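You operate a simulated robot arm through the tools that you are given. There is no shell and no other tool. Be economical: measure what you need, move in short steps, check, and stop when the job is done.

Carry out the task below with a simulated two-armed robot. There is one attempt and no reset: what you move stays moved.

TASK
Thin the GREEN jar with the yellow cup's water, then cap it.
Fine: cup empty, into the white tray; cap tight, jar into the orange holder; spill nothing. Set down upright: what you pick out.

Only the result counts: the job must be done as asked and must still hold three seconds after the hand-in. Knocking over, shifting, dropping, spilling or breaking anything else fails it. Lids that push on must go on centred and level and be pressed home; caps that screw on are set level and turned clockwise until they are tight.

THE ROBOT
Two 7-joint arms with two-finger parallel grippers on one trunk, on a base that drives. Base frame: it is fixed to the floor where the robot stands at the start and does not move with it; the origin is under the middle of the robot, x ahead of it, y to its left, z up; the surface under the hand at the start is at about z = 860. Readings come in mm, degrees, newtons and seconds.
The left shoulder is at the start at [70, 163, 1220], the right one opposite. With the tool pointing down near the work surface each hand reaches from about 380 to 880 mm from the robot's upright axis, wherever it stands, measured 20 degrees to its own side. Places, roughly: blue button [400, 300, 900]; green button [400, 700, 900]; inside of the orange holder [600, 500, 900]; outflow valve [500, -600, 900]; shaker switch [400, 500, 900]; stroke dial [600, 200, 900]; top of the pattern table [600, -100, 900]; tray [800, 0, 900]. Payload 3.43 kg a hand.
Tool frame (each hand has its own): the origin (TCP) lies between the finger pads and is the grasp point; the fingertips stand 34 mm ahead of it; z points along the fingers, y is the line along which they close. Largest opening 128 mm; finger width 24, thickness 12; the body of the gripper, 48 by 130 mm, starts 96 mm behind the TCP.
Orientation is that of the tool frame in the base frame, as a unit quaternion [w, x, y, z]. With the fingers straight down and closing along the base's y, the tool's x points along the base's -x, its y along +y and its z along -z.

THE INTERFACE
- The arms move only by the tool drive_tool. It takes "left_targets", "right_targets" or both (then of equal length, played together; a hand with none holds still); each is a list of rows, each a list of 7 numbers: the shift along the base's x, y, z in units of 30 mm (1.0 is 30 mm), then the turn, a rotation vector about the base's x, y, z in units of 8 degrees (1.0 is 8 degrees), then the opening, from 0 (shut) to 1 (fully open). In form: [[dx, dy, dz, rx, ry, rz, jaw], ...]. A call has 1 to 10 rows; each row shifts and turns the commanded pose from where the row before left it. A call with a number of a shift or a turn outside -1 to 1 is refused whole. A row lasts 0.2 s, in which the tool goes at most 50 mm and 8.6 degrees; a call with a longer step from one row to the next is refused whole, and so is a gripper value outside its range. Where a pose cannot be reached the arm comes as near as it can. A force on the tool above 40 N (or 10 N above the force at the start of the call, whichever is more), or a blocked arm, ends the call early, and 0.2 s more pass. The fingers move at their own pace (about 153 mm/s each) and stop on an object; they squeeze with about 27 N. The grip force told is the motor's: it shows also when the fingers shut on nothing. Time passes only in rows, and 0.2 s behind the last, so rows that do not move let the fingers close. It gives the time, the measured TCP pose, the force on the tool (base axes), the opening and the grip force at its end, in the units of the frame above (readings bear some noise), with the torque about the TCP (base axes, N m) and any sound that the robot's microphone picked up.
- Cameras (640 x 400 px; columns grow to the right, rows downward): "scene" is now at [123.8, 6.1, 1449.6]; the picture's right is [0.15, -0.99, 0.00], its down [-0.67, -0.10, -0.73] and it looks along [0.73, 0.11, -0.68] (base axes); focal length 214 px, centre (320, 200). "left" rides on the left gripper at [76, 11, -160] in its tool frame; the picture's right is [-0.15, 0.99, 0.00], its down [-0.88, -0.13, -0.46] and it looks along [-0.45, -0.07, 0.89] (tool axes); focal length 234 px, centre (320, 200). "right" rides on the right gripper at [76, -11, -160] in its tool frame; the picture's right is [0.15, 0.99, 0.00], its down [-0.88, 0.13, -0.46] and it looks along [-0.45, 0.07, 0.89] (tool axes); focal length 234 px, centre (320, 200). There is no depth. A picture from a camera that has moved, and an enlarged one, comes with that camera's place and axes in the base frame and with its lens. The place of the scene camera against the robot may be out by one fixed shift of up to 25 mm in any direction.
- snapshot(camera): a new picture of that camera. No time passes.
- slide_trunk(by): slides the trunk up (or, below 0, down) by that many mm; the arms and the scene camera ride with it, the base frame stays. It gives what a move gives, with no picture.
- base_move(legs): drives the robot by 1 to 6 legs, each [ahead, left, turn to the left] in mm, mm and degrees, along the robot's own axes; the way and the turn of a leg run together, so that a leg with both is an arc; at most 1500 mm and 180 degrees a leg. The arms and the cameras ride along, it lands a little off, and it stops where it bumps. It gives what a move gives.
- head_to(pan, tilt): turns the head with the scene camera to pan (to the left, within 86 degrees either way) and tilt (down, from -29 to 69), counted from straight ahead of the robot. It gives what a move gives.
- inspect(camera, box): a new picture of the part [left, top, right, bottom] of that camera's present view, enlarged. No time passes.
- finish_job(): hands the job in; it is judged then, once.

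Work in short steps. Places have to be worked out from the pictures, the camera data and where the tool is seen: move nearer, look again, correct. Check each grasp and each placing, and mend what went wrong. You have 120 turns and 88 pictures in all, those below and enlarged ones among them. Open the grippers and draw the arms clear of the work before you hand the job in, unless the task says otherwise; then end with one line.

The tools are called after "Request:" by a JSON object that holds its "op" and its "data". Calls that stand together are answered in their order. drive_tool: Moves the arms, as the interface text tells. Its arguments: {"type":"object","properties":{"left_targets":{"type":"array","items":{"type":"array","items":{"type":"number"}}},"right_targets":{"type":"array","items":{"type":"array","items":{"type":"number"}}}},"required":[]} The other tools are called the same way: slide_trunk (by) slides the trunk up or down; base_move (legs) drives the base; head_to (pan, tilt) turns the head that bears the scene camera; snapshot (camera) takes a picture; inspect (camera, box) takes an enlarged picture of a part of a camera's view; finish_job () hands the job in.

At the start:

```text
time_s: 0.0
left_tcp_pos: [542.6, 250.1, 1266.1]
left_orientation: [0.0, 0.0, 1.0, 0.0]
left_ft_force: [0.4, 0.1, 0.8]
left_moment: [0.01, 0.01, 0.01]
left_width: 127.8
left_gripper_force: 0.1
right_tcp_pos: [396.4, -194.6, 1294.5]
right_orientation: [0.0, -0.001, 1.0, 0.0]
right_ft_force: [0.0, -0.4, -0.5]
right_moment: [0.01, -0.01, -0.03]
right_width: 127.9
right_gripper_force: 0.0
trunk travel left (down, up): [-700.0, 240.0]
robot x, y, heading: [1.9, -1.2, 0.1]
head pan, tilt: [8.4, 42.8]
```

scene: 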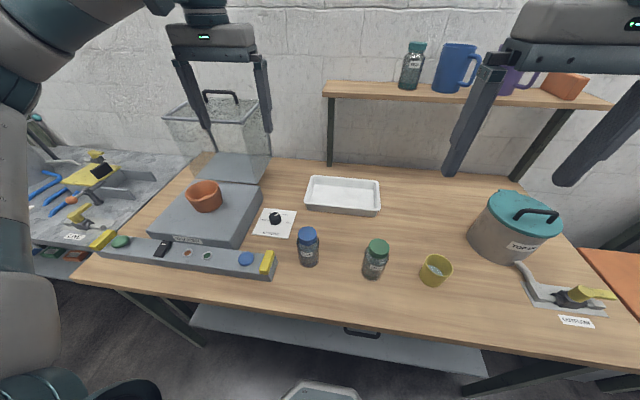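
right: 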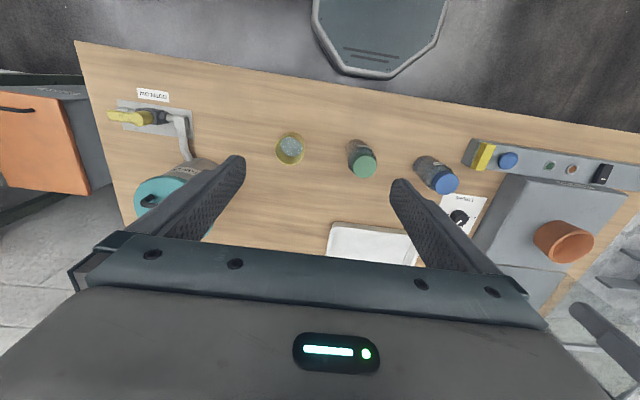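
left: 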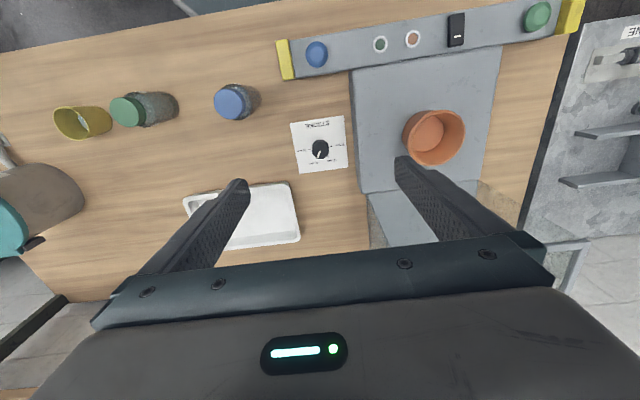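

I'll look closely at the jars, the cup, and the shaker first.

Request:
{"op": "inspect", "data": {"camera": "scene", "box": [280, 210, 480, 310]}}

Request:
{"op": "inspect", "data": {"camera": "scene", "box": [90, 150, 310, 290]}}

Request:
{"op": "inspect", "data": {"camera": "right", "box": [240, 110, 500, 270]}}

```text
3.20 times, centred on (380, 260) of scene
camera zoom: at [123.8, 6.1, 1449.6], right [0.15, -0.99, 0.0], down [-0.67, -0.1, -0.73], along [0.73, 0.11, -0.68], focal length 686 px, centre (128, 8)
```

zoom: 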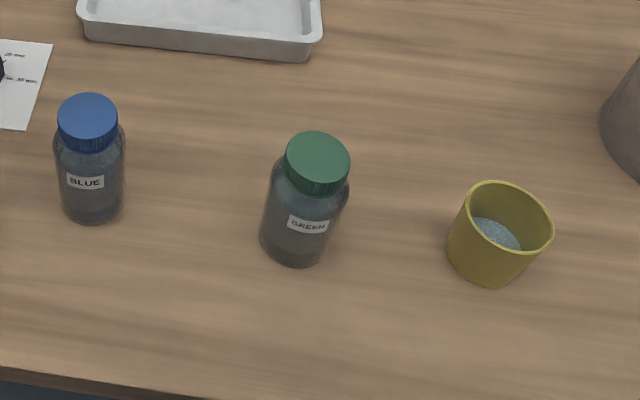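

```text
2.86 times, centred on (200, 220) of scene
camera zoom: at [123.8, 6.1, 1449.6], right [0.15, -0.99, 0.0], down [-0.67, -0.1, -0.73], along [0.73, 0.11, -0.68], focal length 613 px, centre (663, 143)
```

zoom: 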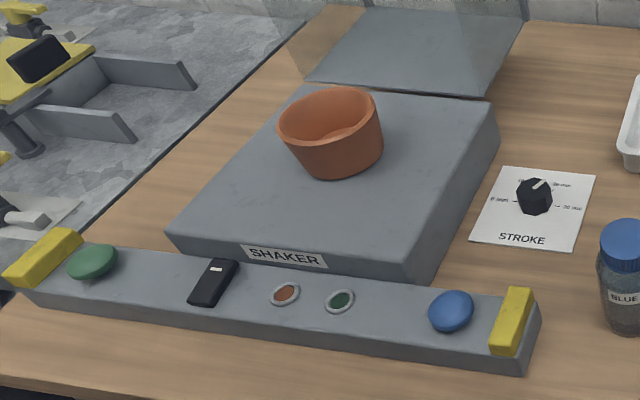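

```text
2.46 times, centred on (370, 190) of right
camera zoom: at [321.3, -204.6, 1453.4], right [-0.15, 0.99, 0.0], down [0.88, 0.13, 0.46], along [0.45, 0.07, -0.89], focal length 576 px, centre (197, 225)
```

zoom: 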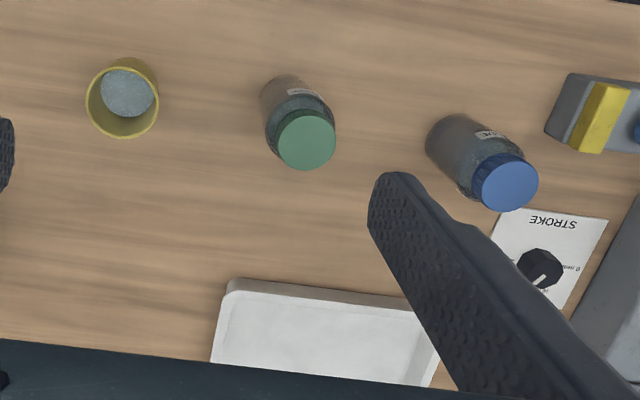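

The green jar has a knurled screw cap and stands at about (464, -88), with the cap top near z=985. The blue jar is near (500, 60). I'll hold the green jar low with the left hand, coming in diagonally from the robot side, and use the right hand for the cap and cup. First I'll pitch the left hand.

Request:
{"op": "drive_tool", "data": {"left_targets": [[-0.33, -0.4, -0.25, 0, -0.9375, 0, 1], [-0.33, -0.4, -0.25, 0, -0.9375, 0, 1], [-0.33, -0.4, -0.25, 0, -0.9375, 0, 1], [-0.33, -0.4, -0.25, 0, -0.9375, 0, 1], [-0.33, -0.4, -0.25, 0, -0.9375, 0, 1], [-0.33, -0.4, -0.25, 0, -0.9375, 0, 1], [-0.33, -0.4, -0.25, 0, -0.9375, 0, 1], [-0.33, -0.4, -0.25, 0, -0.9375, 0, 1]]}}

```text
time_s: 1.8
left_tcp_pos: [527.8, 130.3, 1247.8]
left_orientation: [0.5, 0.0, 0.866, 0.0]
left_ft_force: [0.0, -0.6, 0.0]
left_moment: [0.01, 0.02, 0.0]
left_width: 128.1
left_gripper_force: 0.0
left hand out of reach, approached as far as the arm can: row 6, 7, 8
right_tcp_pos: [397.0, -195.4, 1293.2]
right_orientation: [-0.001, 0.0, 1.0, 0.001]
right_ft_force: [0.0, -0.1, -0.1]
right_moment: [0.01, 0.0, -0.01]
right_width: 127.7
right_gripper_force: 0.1
trunk travel left (down, up): [-700.0, 240.0]
robot x, y, heading: [1.4, 1.5, -0.0]
head pan, tilt: [8.4, 42.8]
```

The left hand is folded too close to the body for a horizontal tool. I'll back the base up 200 mm so there is room.

Request:
{"op": "base_move", "data": {"legs": [[-200, 0, 0]]}}

Request:
{"op": "snapshot", "data": {"camera": "scene"}}

```text
time_s: 3.4
left_tcp_pos: [324.4, 132.2, 1246.7]
left_orientation: [0.498, -0.001, 0.867, 0.0]
left_ft_force: [-0.2, -0.3, -0.1]
left_moment: [0.01, -0.06, 0.01]
left_width: 128.0
left_gripper_force: 0.0
right_tcp_pos: [194.0, -193.6, 1293.5]
right_orientation: [-0.001, 0.0, 1.0, 0.0]
right_ft_force: [-0.3, 0.1, -0.7]
right_moment: [0.01, 0.0, 0.01]
right_width: 128.0
right_gripper_force: 0.1
trunk travel left (down, up): [-700.0, 240.0]
robot x, y, heading: [-204.4, -2.7, 0.2]
head pan, tilt: [8.4, 42.8]
```

```text
81 pictures are left
camera scene: at [-79.4, 6.0, 1449.4], right [0.15, -0.99, 0.0], down [-0.67, -0.1, -0.73], along [0.73, 0.11, -0.68], focal length 214 px, centre (320, 200)
```

scene: 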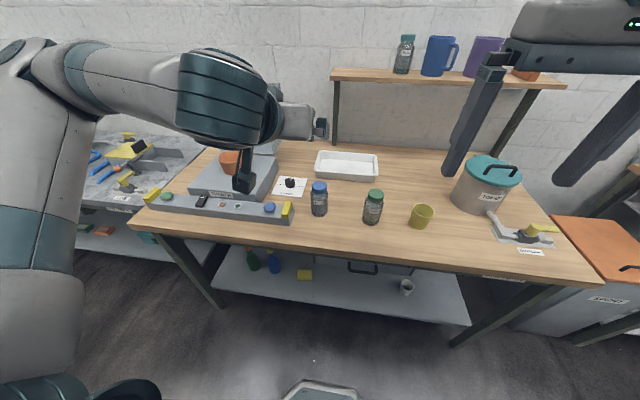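

Now I'll yaw the left hand by -45° and lower it to the pre-grasp pose, about 160 mm short of the jar.

Request:
{"op": "drive_tool", "data": {"left_targets": [[0.156, -0.452, -0.9, 0, 0, -0.625, 1], [0.156, -0.452, -0.9, 0, 0, -0.625, 1], [0.156, -0.452, -0.9, 0, 0, -0.625, 1], [0.156, -0.452, -0.9, 0, 0, -0.625, 1], [0.156, -0.452, -0.9, 0, 0, -0.625, 1], [0.156, -0.452, -0.9, 0, 0, -0.625, 1], [0.156, -0.452, -0.9, 0, 0, -0.625, 1], [0.156, -0.452, -0.9, 0, 0, -0.625, 1], [0.156, -0.452, -0.9, 0, 0, -0.625, 1]]}}

Request:
{"op": "snapshot", "data": {"camera": "left"}}

Request:
{"op": "snapshot", "data": {"camera": "scene"}}

```text
time_s: 5.4
left_tcp_pos: [377.2, 6.5, 1005.7]
left_orientation: [0.461, 0.331, 0.801, -0.191]
left_ft_force: [0.1, 0.2, -0.1]
left_moment: [0.02, 0.01, 0.0]
left_width: 128.1
left_gripper_force: 0.0
left hand out of reach, approached as far as the arm can: row 1, 2
right_tcp_pos: [192.7, -193.8, 1293.9]
right_orientation: [0.0, -0.001, 1.0, 0.0]
right_ft_force: [0.5, 0.1, -0.4]
right_moment: [0.02, 0.04, -0.02]
right_width: 128.2
right_gripper_force: 0.0
trunk travel left (down, up): [-700.0, 240.0]
robot x, y, heading: [-205.6, 3.9, -0.0]
head pan, tilt: [8.4, 42.8]
```

```text
80 pictures are left
camera left: at [260.2, 137.0, 1019.9], right [0.75, 0.65, 0.13], down [-0.06, -0.12, 0.99], along [0.66, -0.75, -0.06], focal length 234 px, centre (320, 200)
```

left: 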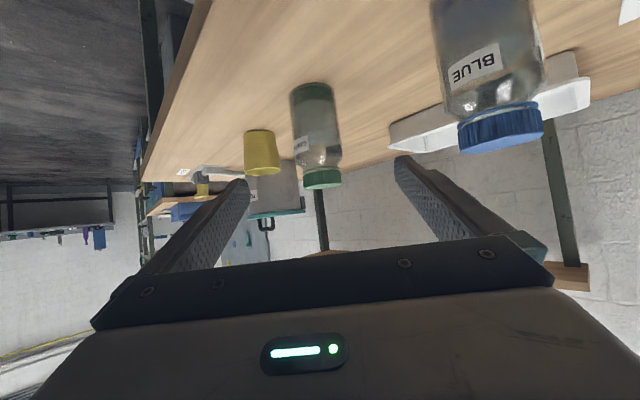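

```text
79 pictures are left
camera scene: at [-79.8, 6.2, 1449.6], right [0.15, -0.99, 0.0], down [-0.67, -0.1, -0.73], along [0.73, 0.11, -0.68], focal length 214 px, centre (320, 200)
```

scene: 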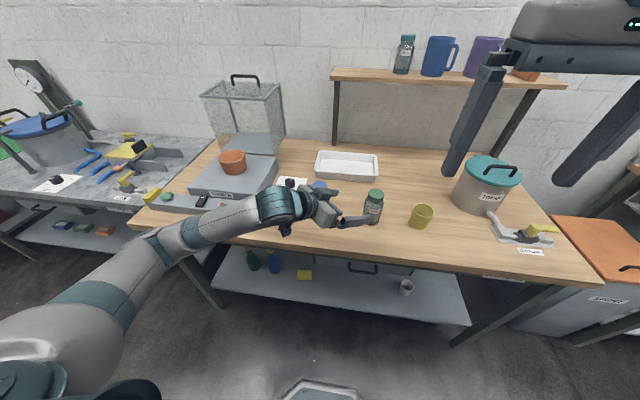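

The left view agrees with jar axis at (464, -87) and body about 62 mm wide. I'll align and move in along the tool axis.

Request:
{"op": "drive_tool", "data": {"left_targets": [[0, -0.1, -0.5, 0, 0, 0, 1], [0, -0.1, -0.5, 0, 0, 0, 1], [0.57, -0.57, -0.47, 0, 0, 0, 1], [0.57, -0.57, -0.47, 0, 0, 0, 1], [0.57, -0.57, -0.47, 0, 0, 0, 1]]}}

Request:
{"op": "snapshot", "data": {"camera": "left"}}

Request:
{"op": "inspect", "data": {"camera": "scene", "box": [260, 160, 460, 260]}}

```text
time_s: 6.6
left_tcp_pos: [429.0, -52.5, 936.4]
left_orientation: [0.461, 0.331, 0.801, -0.191]
left_ft_force: [0.4, 0.7, -1.1]
left_moment: [0.01, -0.05, 0.0]
left_width: 128.0
left_gripper_force: 0.0
right_tcp_pos: [192.7, -194.8, 1293.9]
right_orientation: [-0.001, -0.001, 1.0, 0.001]
right_ft_force: [0.5, -0.1, 0.3]
right_moment: [0.04, -0.02, -0.01]
right_width: 128.1
right_gripper_force: 0.1
trunk travel left (down, up): [-700.0, 240.0]
robot x, y, heading: [-206.1, -1.1, 0.4]
head pan, tilt: [8.4, 42.8]
```

```text
78 pictures are left
camera left: at [312.0, 79.6, 949.8], right [0.75, 0.65, 0.13], down [-0.06, -0.13, 0.99], along [0.66, -0.75, -0.06], focal length 234 px, centre (320, 200)
```

left: 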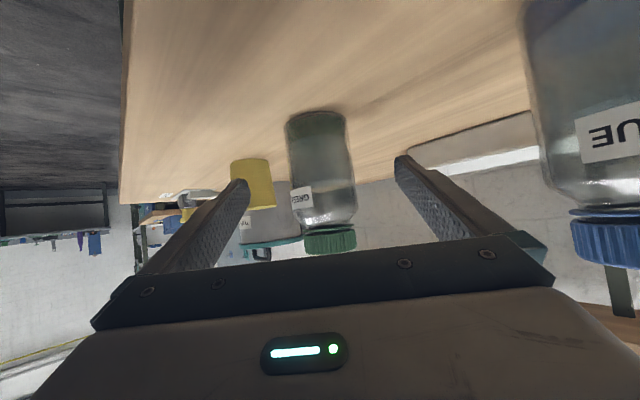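

```text
3.20 times, centred on (360, 210) of scene
camera zoom: at [-79.8, 5.3, 1449.5], right [0.15, -0.99, 0.0], down [-0.67, -0.1, -0.73], along [0.73, 0.11, -0.68], focal length 686 px, centre (192, 168)
```

zoom: 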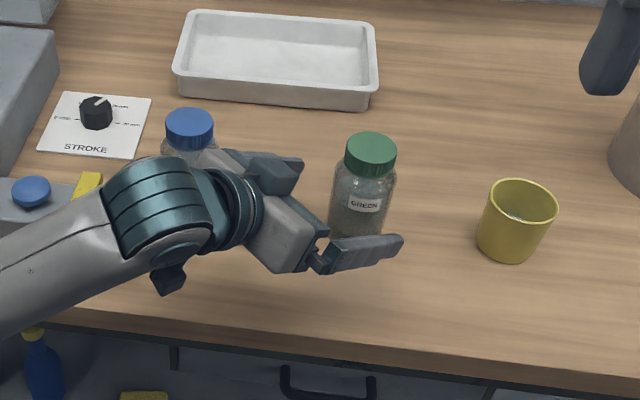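

The jar is centred between the fingers. I'll advance the last 48 mm and close.

Request:
{"op": "drive_tool", "data": {"left_targets": [[0.58, -0.56, -0.47, 0, 0, 0, 1], [0.58, -0.56, -0.47, 0, 0, 0, 1], [0, 0, 0, 0, 0, 0, 0.4], [0, 0, 0, 0, 0, 0, 0.4], [0, 0, 0, 0, 0, 0, 0], [0, 0, 0, 0, 0, 0, 0], [0, 0, 0, 0, 0, 0, 0]]}}

Request:
{"op": "snapshot", "data": {"camera": "left"}}

```text
time_s: 8.2
left_tcp_pos: [463.3, -84.8, 906.8]
left_orientation: [0.461, 0.33, 0.801, -0.191]
left_ft_force: [0.2, -0.2, 0.3]
left_moment: [0.02, 0.02, -0.01]
left_width: 62.8
left_gripper_force: 26.8
right_tcp_pos: [193.0, -193.3, 1294.5]
right_orientation: [-0.001, -0.001, 1.0, 0.0]
right_ft_force: [0.3, -0.6, 0.0]
right_moment: [0.01, 0.01, 0.0]
right_width: 128.1
right_gripper_force: 0.0
trunk travel left (down, up): [-700.0, 240.0]
robot x, y, heading: [-199.4, 0.7, 0.2]
head pan, tilt: [8.4, 42.8]
```

```text
76 pictures are left
camera left: at [345.9, 46.8, 922.6], right [0.75, 0.65, 0.13], down [-0.06, -0.13, 0.99], along [0.66, -0.75, -0.06], focal length 234 px, centre (320, 200)
```

left: 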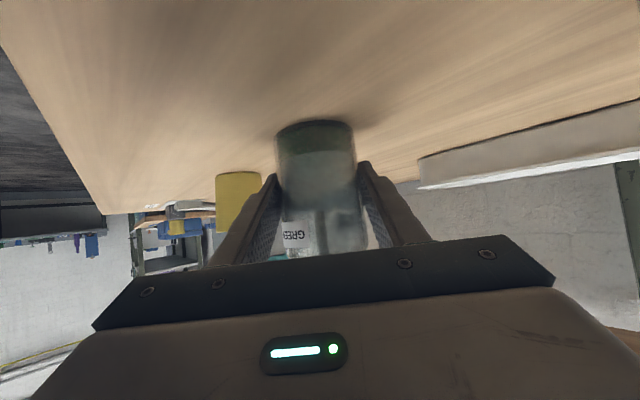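

I have the jar firmly (62.8 mm). I'll bring the right hand over the cap for a look.

Request:
{"op": "drive_tool", "data": {"right_targets": [[0.9, 0.35, -0.61, 0, 0, 0, 1], [0.9, 0.35, -0.61, 0, 0, 0, 1], [0.9, 0.35, -0.61, 0, 0, 0, 1], [0.9, 0.35, -0.61, 0, 0, 0, 1], [0.9, 0.35, -0.61, 0, 0, 0, 1], [0.9, 0.35, -0.61, 0, 0, 0, 1], [0.9, 0.35, -0.61, 0, 0, 0, 1], [0.9, 0.35, -0.61, 0, 0, 0, 1], [0.9, 0.35, -0.61, 0, 0, 0, 1], [0.9, 0.35, -0.61, 0, 0, 0, 1]]}}

Request:
{"op": "snapshot", "data": {"camera": "right"}}

Request:
{"op": "snapshot", "data": {"camera": "scene"}}

```text
time_s: 10.4
left_tcp_pos: [463.6, -84.4, 908.5]
left_orientation: [0.461, 0.33, 0.801, -0.191]
left_ft_force: [0.4, 0.3, -0.7]
left_moment: [0.0, -0.03, -0.01]
left_width: 63.0
left_gripper_force: 27.1
right_tcp_pos: [463.3, -91.8, 1112.0]
right_orientation: [-0.002, -0.001, 1.0, -0.001]
right_ft_force: [0.4, 0.9, 0.5]
right_moment: [0.0, 0.02, -0.01]
right_width: 128.1
right_gripper_force: 0.0
trunk travel left (down, up): [-700.0, 240.0]
robot x, y, heading: [-209.4, 1.1, 0.0]
head pan, tilt: [8.4, 42.8]
```

```text
75 pictures are left
camera right: at [389.3, -101.4, 1270.2], right [-0.15, 0.99, 0.0], down [0.88, 0.13, 0.45], along [0.45, 0.07, -0.89], focal length 234 px, centre (320, 200)
```

right: 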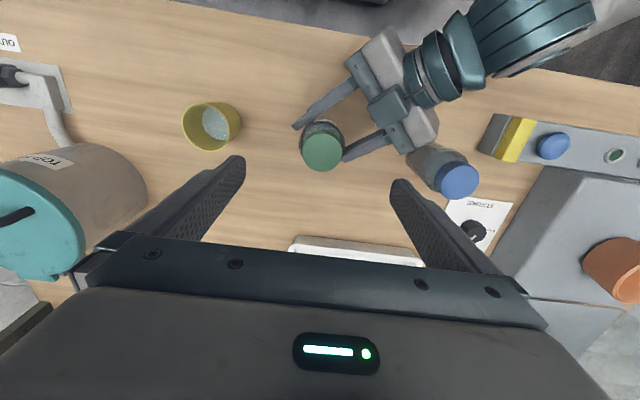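

```text
74 pictures are left
camera scene: at [-79.3, 6.8, 1449.5], right [0.15, -0.99, 0.0], down [-0.67, -0.1, -0.73], along [0.73, 0.11, -0.68], focal length 214 px, centre (320, 200)
```

scene: 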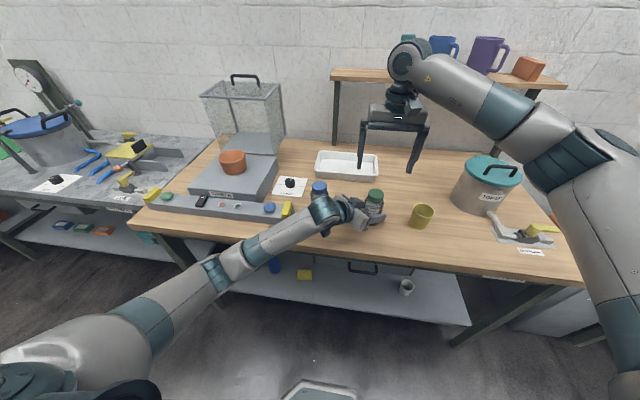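

Cap centre is at about (467, -86.5). I'll pre-rotate the right hand -80° (so it can unwind counter-clockwise) and centre it above the cap.

Request:
{"op": "drive_tool", "data": {"right_targets": [[0.012, 0.018, -0.15, 0, 0, -1, 0.65], [0.012, 0.018, -0.15, 0, 0, -1, 0.65], [0.012, 0.018, -0.15, 0, 0, -1, 0.65], [0.012, 0.018, -0.15, 0, 0, -1, 0.65], [0.012, 0.018, -0.15, 0, 0, -1, 0.65], [0.012, 0.018, -0.15, 0, 0, -1, 0.65], [0.012, 0.018, -0.15, 0, 0, -1, 0.65], [0.012, 0.018, -0.15, 0, 0, -1, 0.65], [0.012, 0.018, -0.15, 0, 0, -1, 0.65], [0.012, 0.018, -0.15, 0, 0, -1, 0.65]]}}

Request:
{"op": "snapshot", "data": {"camera": "right"}}

```text
time_s: 12.6
left_tcp_pos: [462.6, -85.4, 908.1]
left_orientation: [0.461, 0.33, 0.802, -0.191]
left_ft_force: [0.8, 1.0, -0.2]
left_moment: [0.03, -0.04, 0.05]
left_width: 62.9
left_gripper_force: 27.2
right_tcp_pos: [466.1, -84.6, 1065.0]
right_orientation: [0.001, 0.643, 0.766, 0.0]
right_ft_force: [0.6, -0.1, 0.0]
right_moment: [-0.01, -0.02, 0.0]
right_width: 83.0
right_gripper_force: 0.1
trunk travel left (down, up): [-700.0, 240.0]
robot x, y, heading: [-205.1, -3.2, 0.1]
head pan, tilt: [8.4, 42.8]
```

```text
73 pictures are left
camera right: at [443.0, -10.4, 1224.0], right [0.95, 0.32, 0.0], down [0.28, -0.84, 0.46], along [0.14, -0.43, -0.89], focal length 234 px, centre (320, 200)
```

right: 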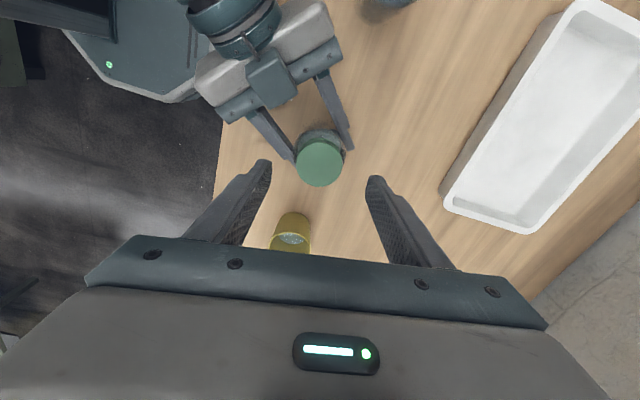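

Centred on (466, -85). I'll descend 68 mm so the fingertips reach down alongside the cap.

Request:
{"op": "drive_tool", "data": {"right_targets": [[0, 0, -0.75, 0, 0, 0, 0.65], [0, 0, -0.75, 0, 0, 0, 0.65], [0, 0, -0.75, 0, 0, 0, 0.65], [0, 0, 0, 0, 0, 0, 0.65]]}}

Request:
{"op": "inspect", "data": {"camera": "scene", "box": [310, 150, 430, 230]}}

Request:
{"op": "snapshot", "data": {"camera": "right"}}

```text
time_s: 13.6
left_tcp_pos: [461.1, -85.4, 908.9]
left_orientation: [0.461, 0.33, 0.801, -0.191]
left_ft_force: [-0.3, -0.5, -1.0]
left_moment: [-0.02, -0.03, 0.0]
left_width: 62.8
left_gripper_force: 26.8
right_tcp_pos: [467.5, -82.1, 997.7]
right_orientation: [-0.001, 0.642, 0.767, 0.0]
right_ft_force: [-0.1, -0.3, -0.9]
right_moment: [0.0, 0.01, 0.02]
right_width: 83.1
right_gripper_force: 0.0
trunk travel left (down, up): [-700.0, 240.0]
robot x, y, heading: [-203.3, -1.0, 0.1]
head pan, tilt: [8.4, 42.8]
```

```text
5.00 times, centred on (370, 190) of scene
camera zoom: at [-80.1, 6.1, 1449.5], right [0.15, -0.99, 0.0], down [-0.67, -0.1, -0.73], along [0.73, 0.11, -0.68], focal length 1072 px, centre (70, 250)
```

zoom: 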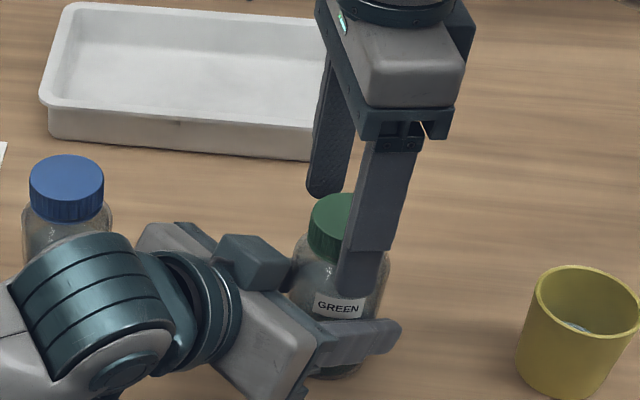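

```text
71 pictures are left
camera right: at [444.9, -9.4, 1156.2], right [0.95, 0.32, 0.0], down [0.28, -0.84, 0.45], along [0.14, -0.43, -0.89], focal length 234 px, centre (320, 200)
```

right: 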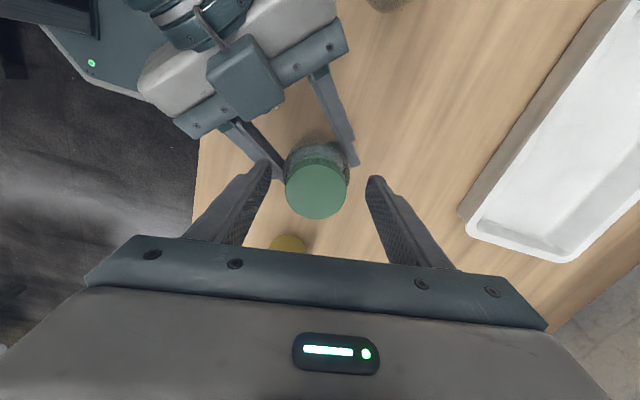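

The cap sits about 3 mm to -y of my TCP, so I'll shift by that and close on the cap.

Request:
{"op": "drive_tool", "data": {"right_targets": [[0, -0.11, 0, 0, 0, 0, 0.6], [0, 0, -0.03, 0, 0, 0, 0.45], [0, 0, 0, 0, 0, 0, 0.3], [0, 0, 0, 0, 0, 0, 0], [0, 0, 0, 0, 0, 0, 0]]}}

Request:
{"op": "snapshot", "data": {"camera": "right"}}

```text
time_s: 14.8
left_tcp_pos: [463.3, -84.2, 908.1]
left_orientation: [0.461, 0.329, 0.802, -0.19]
left_ft_force: [9.8, 0.1, 0.3]
left_moment: [0.01, 0.44, 0.05]
left_width: 63.0
left_gripper_force: 26.7
right_tcp_pos: [465.8, -87.7, 995.4]
right_orientation: [-0.001, 0.642, 0.767, 0.0]
right_ft_force: [-9.1, 0.3, 1.9]
right_moment: [-0.02, 0.27, 0.01]
right_width: 50.6
right_gripper_force: 27.3
trunk travel left (down, up): [-700.0, 240.0]
robot x, y, heading: [-205.1, -0.7, 0.1]
head pan, tilt: [8.4, 42.8]
```

```text
70 pictures are left
camera right: at [444.1, -13.6, 1155.4], right [0.95, 0.32, 0.0], down [0.28, -0.84, 0.45], along [0.14, -0.43, -0.89], focal length 234 px, centre (320, 200)
```

right: 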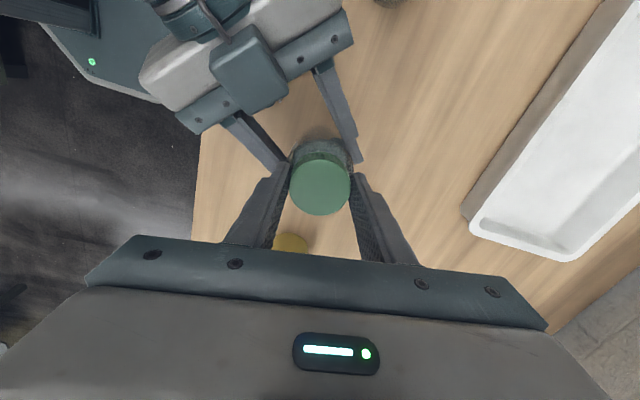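

Gripped at 50.6 mm with about 9 N of side force. I'll nudge -1.5 mm in x to relieve it, then start turning counter-clockwise.

Request:
{"op": "drive_tool", "data": {"right_targets": [[-0.05, 0, 0, 0, 0, 0, 0], [0, 0, 0, 0, 0, 0.5, 0], [0, 0, 0, 0, 0, 0.5, 0], [0, 0, 0, 0, 0, 0.5, 0], [0, 0, 0, 0, 0, 0.5, 0]]}}

```text
time_s: 16.0
left_tcp_pos: [462.2, -84.8, 908.5]
left_orientation: [0.461, 0.33, 0.801, -0.192]
left_ft_force: [-10.0, 10.0, 2.1]
left_moment: [-0.4, -0.53, 0.03]
left_width: 63.0
left_gripper_force: 27.8
right_tcp_pos: [466.1, -87.7, 996.7]
right_orientation: [0.0, 0.529, 0.849, 0.0]
right_ft_force: [9.8, -10.3, -2.6]
right_moment: [-0.44, -0.26, 0.01]
right_width: 50.5
right_gripper_force: 26.8
trunk travel left (down, up): [-700.0, 240.0]
robot x, y, heading: [-206.6, -1.9, -0.0]
head pan, tilt: [8.4, 42.8]
```

The cap is turning with almost no torque. I'll relieve the side force and keep unscrewing.

Request:
{"op": "drive_tool", "data": {"right_targets": [[0.027, -0.027, 0, 0, 0, 0, 0], [0, 0, 0.01, 0, 0, 0.9, 0], [0, 0, 0.01, 0, 0, 0.9, 0], [0, 0, 0.01, 0, 0, 0.9, 0], [0, 0, 0.01, 0, 0, 0.9, 0], [0, 0, 0.01, 0, 0, 0.9, 0], [0, 0, 0.01, 0, 0, 0.9, 0], [0, 0, 0.01, 0, 0, 0.9, 0], [0, 0, 0.01, 0, 0, 0.9, 0], [0, 0, 0.01, 0, 0, 0.9, 0]]}}

Request:
{"op": "snapshot", "data": {"camera": "right"}}

```text
time_s: 18.2
left_tcp_pos: [462.7, -84.4, 910.4]
left_orientation: [0.462, 0.331, 0.8, -0.192]
left_ft_force: [0.6, -1.2, 15.2]
left_moment: [0.11, -0.03, 0.01]
left_width: 62.5
left_gripper_force: 26.8
right_tcp_pos: [464.7, -88.3, 1000.1]
right_orientation: [-0.001, -0.009, 1.0, -0.001]
right_ft_force: [-1.4, 1.2, -19.5]
right_moment: [0.0, 0.18, 0.04]
right_width: 50.6
right_gripper_force: 26.9
trunk travel left (down, up): [-700.0, 240.0]
robot x, y, heading: [-206.7, 2.3, 0.3]
head pan, tilt: [8.4, 42.8]
```

```text
69 pictures are left
camera right: at [391.0, -99.4, 1159.2], right [-0.17, 0.99, 0.0], down [0.88, 0.15, 0.45], along [0.45, 0.08, -0.89], focal length 234 px, centre (320, 200)
```

right: 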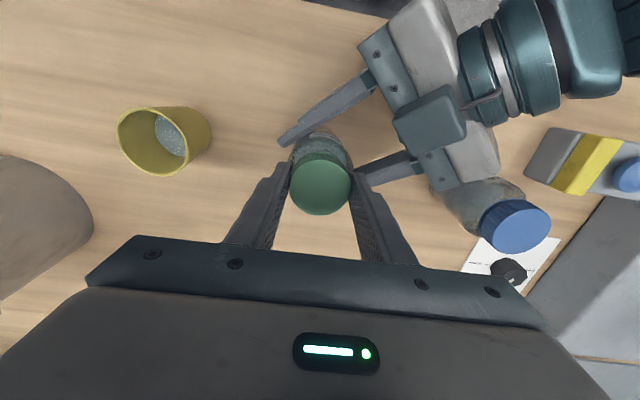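

There's some upward tension because I lifted faster than the thread. I'll ease down 1.5 mm and continue turning.

Request:
{"op": "drive_tool", "data": {"right_targets": [[0, 0, -0.05, 0, 0, 0, 0], [0, 0, 0.003, 0, 0, 1, 0], [0, 0, 0.003, 0, 0, 1, 0], [0, 0, 0.003, 0, 0, 1, 0], [0, 0, 0.003, 0, 0, 1, 0], [0, 0, 0.003, 0, 0, 1, 0], [0, 0, 0.003, 0, 0, 1, 0], [0, 0, 0.003, 0, 0, 1, 0], [0, 0, 0.003, 0, 0, 1, 0], [0, 0, 0.003, 0, 0, 1, 0]]}}

Request:
{"op": "snapshot", "data": {"camera": "left"}}

```text
time_s: 20.4
left_tcp_pos: [462.8, -84.6, 907.9]
left_orientation: [0.462, 0.329, 0.801, -0.19]
left_ft_force: [4.3, 3.4, 13.6]
left_moment: [-0.16, 0.22, 0.01]
left_width: 62.3
left_gripper_force: 26.4
right_tcp_pos: [466.3, -87.9, 998.6]
right_orientation: [0.0, -0.445, 0.895, -0.001]
right_ft_force: [-5.0, -2.9, -16.7]
right_moment: [-0.21, 0.22, 0.01]
right_width: 50.6
right_gripper_force: 27.0
right hand out of reach, approached as far as the arm can: row 8, 9, 10
trunk travel left (down, up): [-700.0, 240.0]
robot x, y, heading: [-205.7, 0.1, 0.2]
head pan, tilt: [8.4, 42.8]
```

```text
68 pictures are left
camera left: at [346.1, 46.9, 922.8], right [0.75, 0.65, 0.13], down [-0.06, -0.12, 0.99], along [0.66, -0.75, -0.06], focal length 234 px, centre (320, 200)
```

left: 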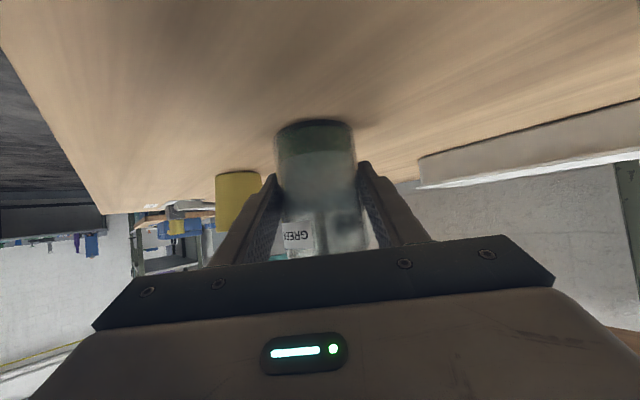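

The jar didn't rotate (label unchanged), and the wrist limit is near +53°. I'll release the cap, wind back, and regrip.

Request:
{"op": "drive_tool", "data": {"right_targets": [[0, 0, -0.03, 0, 0, 0, 0], [0, 0, 0, 0, 0, 0, 0.55], [0, 0, 0, 0, 0, -1, 0.55], [0, 0, 0, 0, 0, -1, 0.55], [0, 0, 0, 0, 0, -1, 0.55], [0, 0, 0, 0, 0, -1, 0.55], [0, 0, 0, 0, 0, -1, 0.55], [0, 0, 0, 0, 0, -1, 0.55], [0, 0, 0, 0, 0, -1, 0.55], [0, 0, 0, 0, 0, -1, 0.55]]}}

Request:
{"op": "drive_tool", "data": {"right_targets": [[0, 0, 0, 0, 0, -1, 0.55], [0, 0, 0, 0, 0, -1, 0.55], [0, 0, 0, 0, 0, -1, 0.55], [0, 0, 0, 0, 0, -1, 0.55], [0, 0, 0, 0, 0, -1, 0.55], [0, 0, 0, 0, 0, -1, 0.55], [0, 0, 0, 0, 0, -1, 0.55], [0, 0, 0, 0, 0, -1, 0.55], [0, 0, 0, 0, 0, -1, 0.55], [0, 0, 0, 0, 0, -1, 0.55]]}}

Request:
{"op": "snapshot", "data": {"camera": "right"}}

```text
time_s: 22.6
left_tcp_pos: [462.6, -85.3, 908.8]
left_orientation: [0.46, 0.33, 0.802, -0.191]
left_ft_force: [0.5, -0.8, -0.9]
left_moment: [0.0, 0.02, 0.0]
left_width: 62.3
left_gripper_force: 27.0
right_tcp_pos: [464.5, -87.7, 998.8]
right_orientation: [-0.001, 0.098, 0.995, 0.001]
right_ft_force: [-0.3, -0.3, 0.1]
right_moment: [0.0, 0.0, 0.0]
right_width: 70.4
right_gripper_force: 0.1
trunk travel left (down, up): [-700.0, 240.0]
robot x, y, heading: [-202.0, -0.4, 0.4]
head pan, tilt: [8.4, 42.8]
```

```text
time_s: 24.8
left_tcp_pos: [463.1, -84.9, 909.0]
left_orientation: [0.461, 0.329, 0.802, -0.19]
left_ft_force: [0.3, 0.5, -0.5]
left_moment: [0.01, 0.01, 0.01]
left_width: 62.5
left_gripper_force: 26.8
right_tcp_pos: [468.0, -86.6, 997.8]
right_orientation: [0.0, 0.714, 0.7, 0.0]
right_ft_force: [0.0, -0.8, 0.6]
right_moment: [0.0, 0.01, 0.02]
right_width: 70.5
right_gripper_force: 0.2
trunk travel left (down, up): [-700.0, 240.0]
robot x, y, heading: [-204.4, -0.2, 0.1]
head pan, tilt: [8.4, 42.8]
```

```text
67 pictures are left
camera right: at [458.5, -10.2, 1158.1], right [0.99, 0.13, 0.0], down [0.11, -0.88, 0.46], along [0.06, -0.45, -0.89], focal length 234 px, centre (320, 200)
```

right: 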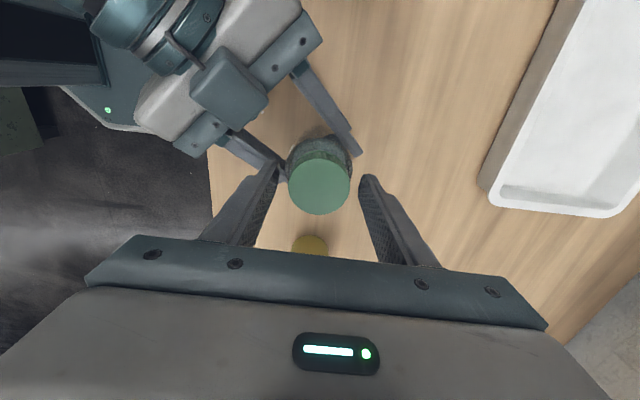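

Now at -91°. I'll try going a bit further back for more range, then grip.

Request:
{"op": "drive_tool", "data": {"right_targets": [[-0.03, 0, 0, 0, 0, -1, 0.55], [0, 0, 0, 0, 0, -1, 0.55], [0, 0, 0, 0, 0, -1, 0.55], [0, 0, 0, 0, 0, -1, 0.55], [0, 0, 0, 0, 0, -1, 0.55], [0, 0, 0, 0, 0, -1, 0.4], [0, 0, 0, 0, 0, 0, 0.3], [0, 0, 0, 0, 0, 0, 0], [0, 0, 0, 0, 0, 0, 0]]}}

```text
time_s: 26.8
left_tcp_pos: [463.5, -84.4, 907.9]
left_orientation: [0.46, 0.33, 0.802, -0.191]
left_ft_force: [-5.2, 1.1, 0.0]
left_moment: [-0.11, -0.32, 0.02]
left_width: 62.5
left_gripper_force: 27.0
right_tcp_pos: [466.4, -88.6, 998.5]
right_orientation: [0.0, 0.937, 0.349, -0.001]
right_ft_force: [5.3, -2.2, -0.5]
right_moment: [-0.06, -0.14, 0.01]
right_width: 51.0
right_gripper_force: 27.5
trunk travel left (down, up): [-700.0, 240.0]
robot x, y, heading: [-201.1, -2.5, 0.2]
head pan, tilt: [8.4, 42.8]
```

Grip holds at -139°, giving about 190° per cycle. I'll turn counter-clockwise with a small lift.

Request:
{"op": "drive_tool", "data": {"right_targets": [[0, 0, 0.003, 0, 0, 1, 0], [0, 0, 0.003, 0, 0, 1, 0], [0, 0, 0.003, 0, 0, 1, 0], [0, 0, 0.003, 0, 0, 1, 0], [0, 0, 0.003, 0, 0, 1, 0], [0, 0, 0.003, 0, 0, 1, 0], [0, 0, 0.003, 0, 0, 1, 0], [0, 0, 0.003, 0, 0, 1, 0], [0, 0, 0.003, 0, 0, 1, 0], [0, 0, 0.003, 0, 0, 1, 0]]}}

Request:
{"op": "drive_tool", "data": {"right_targets": [[0, 0, 0.003, 0, 0, 1, 0], [0, 0, 0.003, 0, 0, 1, 0], [0, 0, 0.003, 0, 0, 1, 0], [0, 0, 0.003, 0, 0, 1, 0], [0, 0, 0.003, 0, 0, 1, 0], [0, 0, 0.003, 0, 0, 1, 0], [0, 0, 0.003, 0, 0, 1, 0], [0, 0, 0.003, 0, 0, 1, 0], [0, 0, 0.003, 0, 0, 1, 0], [0, 0, 0.003, 0, 0, 1, 0]]}}

Request:
{"op": "inspect", "data": {"camera": "scene", "box": [330, 170, 410, 230]}}

```text
time_s: 29.0
left_tcp_pos: [463.1, -85.2, 908.2]
left_orientation: [0.461, 0.33, 0.801, -0.191]
left_ft_force: [-12.0, 6.5, 0.1]
left_moment: [-0.17, -0.77, 0.0]
left_width: 62.1
left_gripper_force: 26.8
right_tcp_pos: [465.5, -87.1, 1000.3]
right_orientation: [-0.001, 0.492, 0.871, -0.001]
right_ft_force: [12.4, -5.8, -1.8]
right_moment: [-0.33, -0.37, -0.04]
right_width: 51.0
right_gripper_force: 26.6
trunk travel left (down, up): [-700.0, 240.0]
robot x, y, heading: [-203.6, -1.5, 0.0]
head pan, tilt: [8.4, 42.8]
```

```text
time_s: 31.2
left_tcp_pos: [462.8, -84.3, 908.2]
left_orientation: [0.461, 0.33, 0.801, -0.191]
left_ft_force: [-3.2, -4.8, -0.6]
left_moment: [0.34, -0.2, 0.07]
left_width: 62.4
left_gripper_force: 27.4
right_tcp_pos: [466.1, -87.0, 1001.9]
right_orientation: [-0.001, -0.183, 0.983, 0.0]
right_ft_force: [2.6, 4.0, -0.3]
right_moment: [0.11, -0.1, -0.04]
right_width: 50.8
right_gripper_force: 26.8
trunk travel left (down, up): [-700.0, 240.0]
robot x, y, heading: [-208.3, 1.4, 0.1]
head pan, tilt: [8.4, 42.8]
```

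```text
6.67 times, centred on (370, 200) of scene
camera zoom: at [-79.9, 6.1, 1449.5], right [0.15, -0.99, 0.0], down [-0.67, -0.1, -0.73], along [0.73, 0.11, -0.68], focal length 1430 px, centre (-13, 200)
```

zoom: 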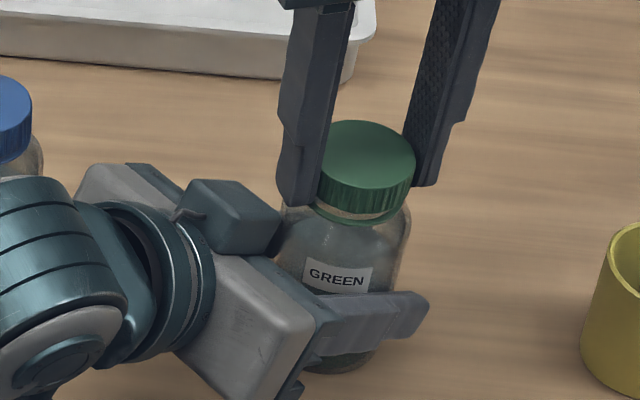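

The cap has risen, with neck visible beneath it, and there is no tension. I'll test-lift gently.

Request:
{"op": "drive_tool", "data": {"right_targets": [[0, 0, 0.003, 0, 0, 1, 0], [0, 0, 0.003, 0, 0, 1, 0], [0, 0, 0.003, 0, 0, 1, 0], [0, 0, 0.03, 0, 0, 0, 0], [0, 0, 0.03, 0, 0, 0, 0], [0, 0, 0.03, 0, 0, 0, 0]]}}

```text
time_s: 32.6
left_tcp_pos: [463.5, -84.6, 909.9]
left_orientation: [0.462, 0.33, 0.801, -0.191]
left_ft_force: [-1.1, -4.1, -0.3]
left_moment: [0.27, -0.14, -0.03]
left_width: 62.6
left_gripper_force: 26.7
right_tcp_pos: [464.7, -87.3, 1003.0]
right_orientation: [-0.002, -0.382, 0.924, 0.001]
right_ft_force: [1.9, 3.1, -2.3]
right_moment: [0.01, -0.01, 0.0]
right_width: 50.7
right_gripper_force: 27.0
trunk travel left (down, up): [-700.0, 240.0]
robot x, y, heading: [-202.1, 1.4, 0.2]
head pan, tilt: [8.4, 42.8]
```

No resistance, so I'll keep lifting 15 mm and look.

Request:
{"op": "drive_tool", "data": {"right_targets": [[0, 0, 0.1, 0, 0, 0, 0], [0, 0, 0.1, 0, 0, 0, 0], [0, 0, 0.1, 0, 0, 0, 0], [0, 0, 0.1, 0, 0, 0, 0], [0, 0, 0.1, 0, 0, 0, 0]]}}

Request:
{"op": "inspect", "data": {"camera": "scene", "box": [330, 170, 410, 230]}}

```text
time_s: 33.8
left_tcp_pos: [463.0, -85.0, 908.3]
left_orientation: [0.461, 0.329, 0.802, -0.19]
left_ft_force: [0.9, 1.0, -0.4]
left_moment: [0.05, 0.01, -0.01]
left_width: 62.4
left_gripper_force: 26.9
right_tcp_pos: [465.2, -86.1, 1019.1]
right_orientation: [-0.001, -0.382, 0.924, -0.001]
right_ft_force: [0.0, -0.6, 0.0]
right_moment: [0.02, -0.04, -0.03]
right_width: 51.0
right_gripper_force: 27.0
trunk travel left (down, up): [-700.0, 240.0]
robot x, y, heading: [-204.9, -1.4, 0.2]
head pan, tilt: [8.4, 42.8]
```

```text
6.67 times, centred on (370, 200) of scene
camera zoom: at [-80.1, 6.1, 1449.5], right [0.15, -0.99, 0.0], down [-0.67, -0.1, -0.73], along [0.73, 0.11, -0.68], focal length 1430 px, centre (-13, 200)
```

zoom: 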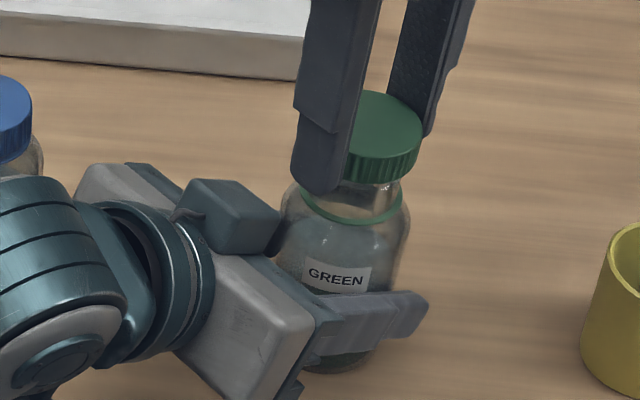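

The cap is off. I'll carry it to a free spot at about (580, -190), behind and between the jar and cup.

Request:
{"op": "drive_tool", "data": {"right_targets": [[0, 0, 0.8, 0, 0, 0, 0], [0, 0, 0.7, 0, 0, 0, 0], [0.77, -0.69, 0, 0, 0, 0, 0], [0.77, -0.69, 0, 0, 0, 0, 0], [0.77, -0.69, 0, 0, 0, 0, 0], [0.77, -0.69, 0, 0, 0, 0, 0], [0.77, -0.69, 0, 0, 0, 0, 0], [0, 0, -0.9, 0, 0, 0, 0], [0, 0, -0.9, 0, 0, 0, 0], [0, 0, -0.9, 0, 0, 0, 0]]}}

Request:
{"op": "snapshot", "data": {"camera": "scene"}}

Request:
{"op": "snapshot", "data": {"camera": "right"}}

```text
time_s: 35.9
left_tcp_pos: [463.7, -84.5, 908.0]
left_orientation: [0.461, 0.33, 0.802, -0.19]
left_ft_force: [-1.6, 1.1, 4.2]
left_moment: [0.16, 0.36, 0.14]
left_width: 62.0
left_gripper_force: 27.1
right_tcp_pos: [503.8, -121.5, 1017.3]
right_orientation: [0.006, -0.382, 0.924, 0.001]
right_ft_force: [-3.0, -3.8, 7.8]
right_moment: [0.03, 0.4, 0.16]
right_width: 51.1
right_gripper_force: 26.9
right hand out of reach, approached as far as the arm can: row 4, 5, 6, 7
trunk travel left (down, up): [-700.0, 240.0]
robot x, y, heading: [-203.9, 3.7, 0.1]
head pan, tilt: [8.4, 42.8]
stopped in row 10 (right hand): the force on the tool passed its limit at 63 N (the readings are from after the stop); the commanded pose is now the measured one
```

```text
64 pictures are left
camera scene: at [-82.0, 5.9, 1449.9], right [0.15, -0.99, 0.0], down [-0.67, -0.1, -0.73], along [0.73, 0.11, -0.68], focal length 214 px, centre (320, 200)
```

scene: 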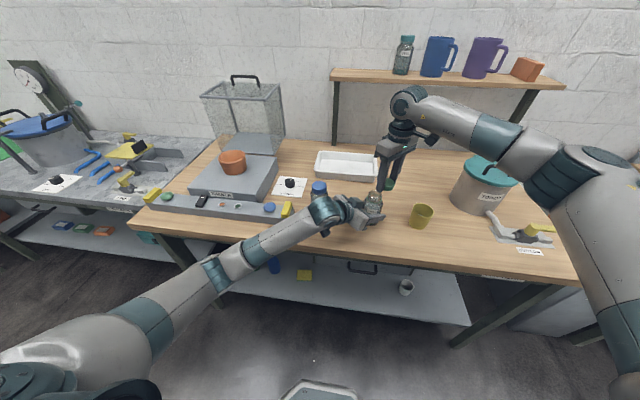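

```text
63 pictures are left
camera right: at [457.7, -182.8, 1175.4], right [-0.8, 0.6, -0.01], down [0.53, 0.71, 0.47], along [0.28, 0.37, -0.89], focal length 234 px, centre (320, 200)
```

right: 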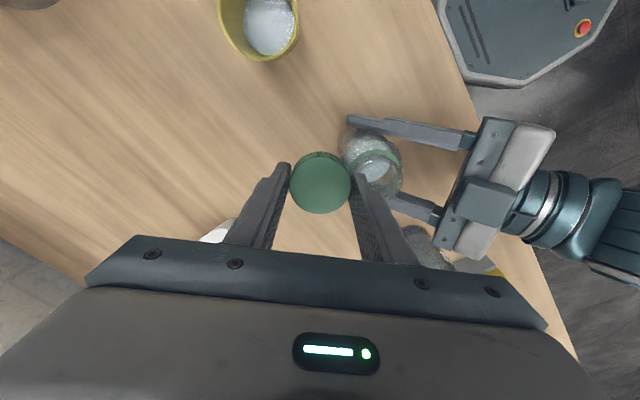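

The wrist-yaw limit kept the hand from travelling, so a finger touched the jar rim. The jar is still held and upright. I'll lift straight up, unwind the yaw, then move.

Request:
{"op": "drive_tool", "data": {"right_targets": [[0, 0, 0.9, 0, 0, 0, 0], [0, 0, 0.9, 0, 0, 0, 0], [0, 0, 0, 0, 0, -1, 0], [0, 0, 0, 0, 0, -1, 0], [0, 0, 0, 0, 0, -1, 0], [0, 0, 0, 0, 0, -1, 0], [0, 0, 0, 0, 0, -1, 0], [0, 0, 0, 0, 0, -1, 0]]}}

Request:
{"op": "inspect", "data": {"camera": "scene", "box": [330, 170, 410, 230]}}

```text
time_s: 37.7
left_tcp_pos: [464.9, -84.0, 909.1]
left_orientation: [0.461, 0.329, 0.802, -0.189]
left_ft_force: [4.5, -3.1, 15.2]
left_moment: [0.03, -0.12, -0.02]
left_width: 62.0
left_gripper_force: 26.6
right_tcp_pos: [505.4, -121.3, 1070.3]
right_orientation: [0.006, 0.027, 1.0, -0.001]
right_ft_force: [-0.2, -0.3, 0.6]
right_moment: [0.0, -0.01, 0.01]
right_width: 51.0
right_gripper_force: 27.0
trunk travel left (down, up): [-700.0, 240.0]
robot x, y, heading: [-200.9, -0.2, 0.0]
head pan, tilt: [8.4, 42.8]
```

```text
6.67 times, centred on (370, 200) of scene
camera zoom: at [-81.1, 5.7, 1449.7], right [0.15, -0.99, 0.0], down [-0.67, -0.1, -0.73], along [0.73, 0.11, -0.68], focal length 1430 px, centre (-13, 200)
```

zoom: 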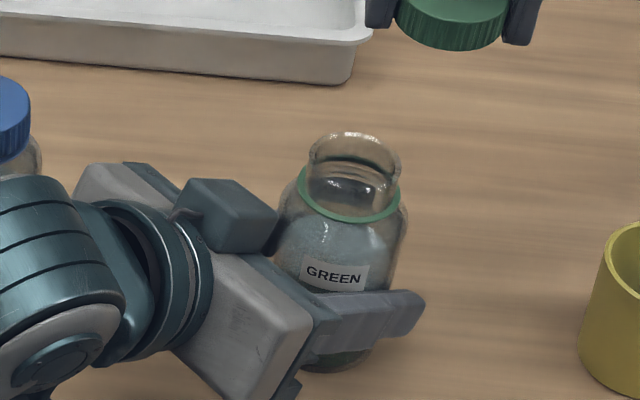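

The jar stays put but the left hand carries 15 N from it, so I'll let it resettle later. Next is carrying the cap across at yaw 0.

Request:
{"op": "drive_tool", "data": {"right_targets": [[0.83, -0.77, 0, 0, 0, 0, 0], [0.83, -0.77, 0, 0, 0, 0, 0], [0.83, -0.77, 0, 0, 0, 0, 0], [0, 0, -0.9, 0, 0, 0, 0], [0, 0, -0.9, 0, 0, 0, 0], [0, 0, -0.9, 0, 0, 0, 0], [0, 0, -0.9, 0, 0, 0, 0]]}}

Request:
{"op": "snapshot", "data": {"camera": "right"}}

```text
time_s: 39.3
left_tcp_pos: [463.4, -83.3, 908.0]
left_orientation: [0.461, 0.329, 0.803, -0.188]
left_ft_force: [5.0, -2.1, 18.7]
left_moment: [-0.08, -0.14, 0.02]
left_width: 62.3
left_gripper_force: 27.2
right_tcp_pos: [576.4, -188.8, 961.0]
right_orientation: [0.006, 0.027, 1.0, -0.001]
right_ft_force: [0.6, -0.4, -0.5]
right_moment: [0.01, 0.02, -0.02]
right_width: 50.9
right_gripper_force: 26.9
trunk travel left (down, up): [-700.0, 240.0]
robot x, y, heading: [-203.1, -0.5, -0.1]
head pan, tilt: [8.4, 42.8]
```

```text
61 pictures are left
camera right: at [499.2, -195.2, 1119.8], right [-0.09, 1.0, 0.0], down [0.88, 0.08, 0.47], along [0.46, 0.04, -0.88], focal length 234 px, centre (320, 200)
```

right: 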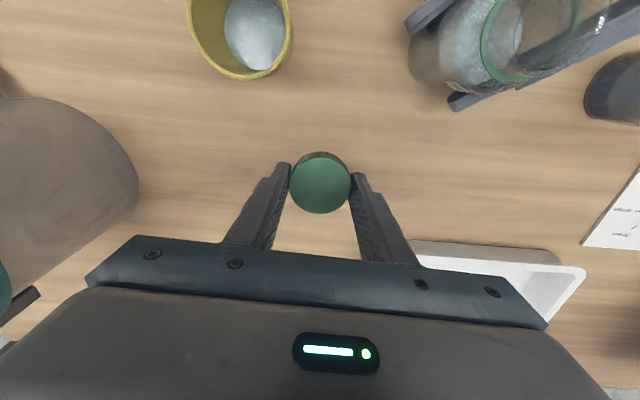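

The spot is clear. I'll lower the cap to the table, slowly at the end.

Request:
{"op": "drive_tool", "data": {"right_targets": [[0, 0, -0.9, 0, 0, 0, 0], [0, 0, -0.7, 0, 0, 0, 0], [0, 0, -0.1, 0, 0, 0, 0], [0, 0, -0.1, 0, 0, 0, 0], [0, 0, -0.1, 0, 0, 0, 0], [0, 0, -0.1, 0, 0, 0, 0], [0, 0, -0.05, 0, 0, 0, 0], [0, 0, -0.05, 0, 0, 0, 0]]}}

```text
time_s: 41.1
left_tcp_pos: [462.8, -82.9, 908.0]
left_orientation: [0.462, 0.329, 0.802, -0.189]
left_ft_force: [4.0, -1.0, 19.9]
left_moment: [-0.05, -0.12, 0.03]
left_width: 62.4
left_gripper_force: 26.7
right_tcp_pos: [579.5, -190.5, 899.6]
right_orientation: [0.006, 0.027, 1.0, -0.001]
right_ft_force: [0.3, -0.4, 0.6]
right_moment: [-0.01, 0.0, 0.01]
right_width: 50.7
right_gripper_force: 27.1
trunk travel left (down, up): [-700.0, 240.0]
robot x, y, heading: [-205.3, -2.9, 0.4]
head pan, tilt: [8.4, 42.8]
```

No contact yet, so I'll keep lowering in 1.5 mm steps. At the same time I'll raise the left hand 1.5 mm to relieve the jar's push on the table.

Request:
{"op": "drive_tool", "data": {"right_targets": [[0, 0, -0.05, 0, 0, 0, 0], [0, 0, -0.05, 0, 0, 0, 0], [0, 0, -0.05, 0, 0, 0, 0], [0, 0, -0.05, 0, 0, 0, 0], [0, 0, -0.05, 0, 0, 0, 0]], "left_targets": [[0, 0, 0.02, 0, 0, 0, 0], [0, 0, 0.02, 0, 0, 0, 0], [0, 0, 0, 0, 0, 0, 0], [0, 0, 0, 0, 0, 0, 0], [0, 0, 0, 0, 0, 0, 0]]}}

```text
time_s: 42.3
left_tcp_pos: [462.9, -82.5, 907.7]
left_orientation: [0.46, 0.329, 0.803, -0.188]
left_ft_force: [1.4, -2.2, 5.1]
left_moment: [-0.28, -0.23, 0.01]
left_width: 62.1
left_gripper_force: 26.7
right_tcp_pos: [579.8, -191.0, 893.4]
right_orientation: [0.008, 0.027, 1.0, -0.001]
right_ft_force: [1.8, -2.9, 21.2]
right_moment: [0.31, 0.17, 0.27]
right_width: 50.7
right_gripper_force: 26.9
trunk travel left (down, up): [-700.0, 240.0]
robot x, y, heading: [-202.3, -2.0, 0.3]
head pan, tilt: [8.4, 42.8]
```

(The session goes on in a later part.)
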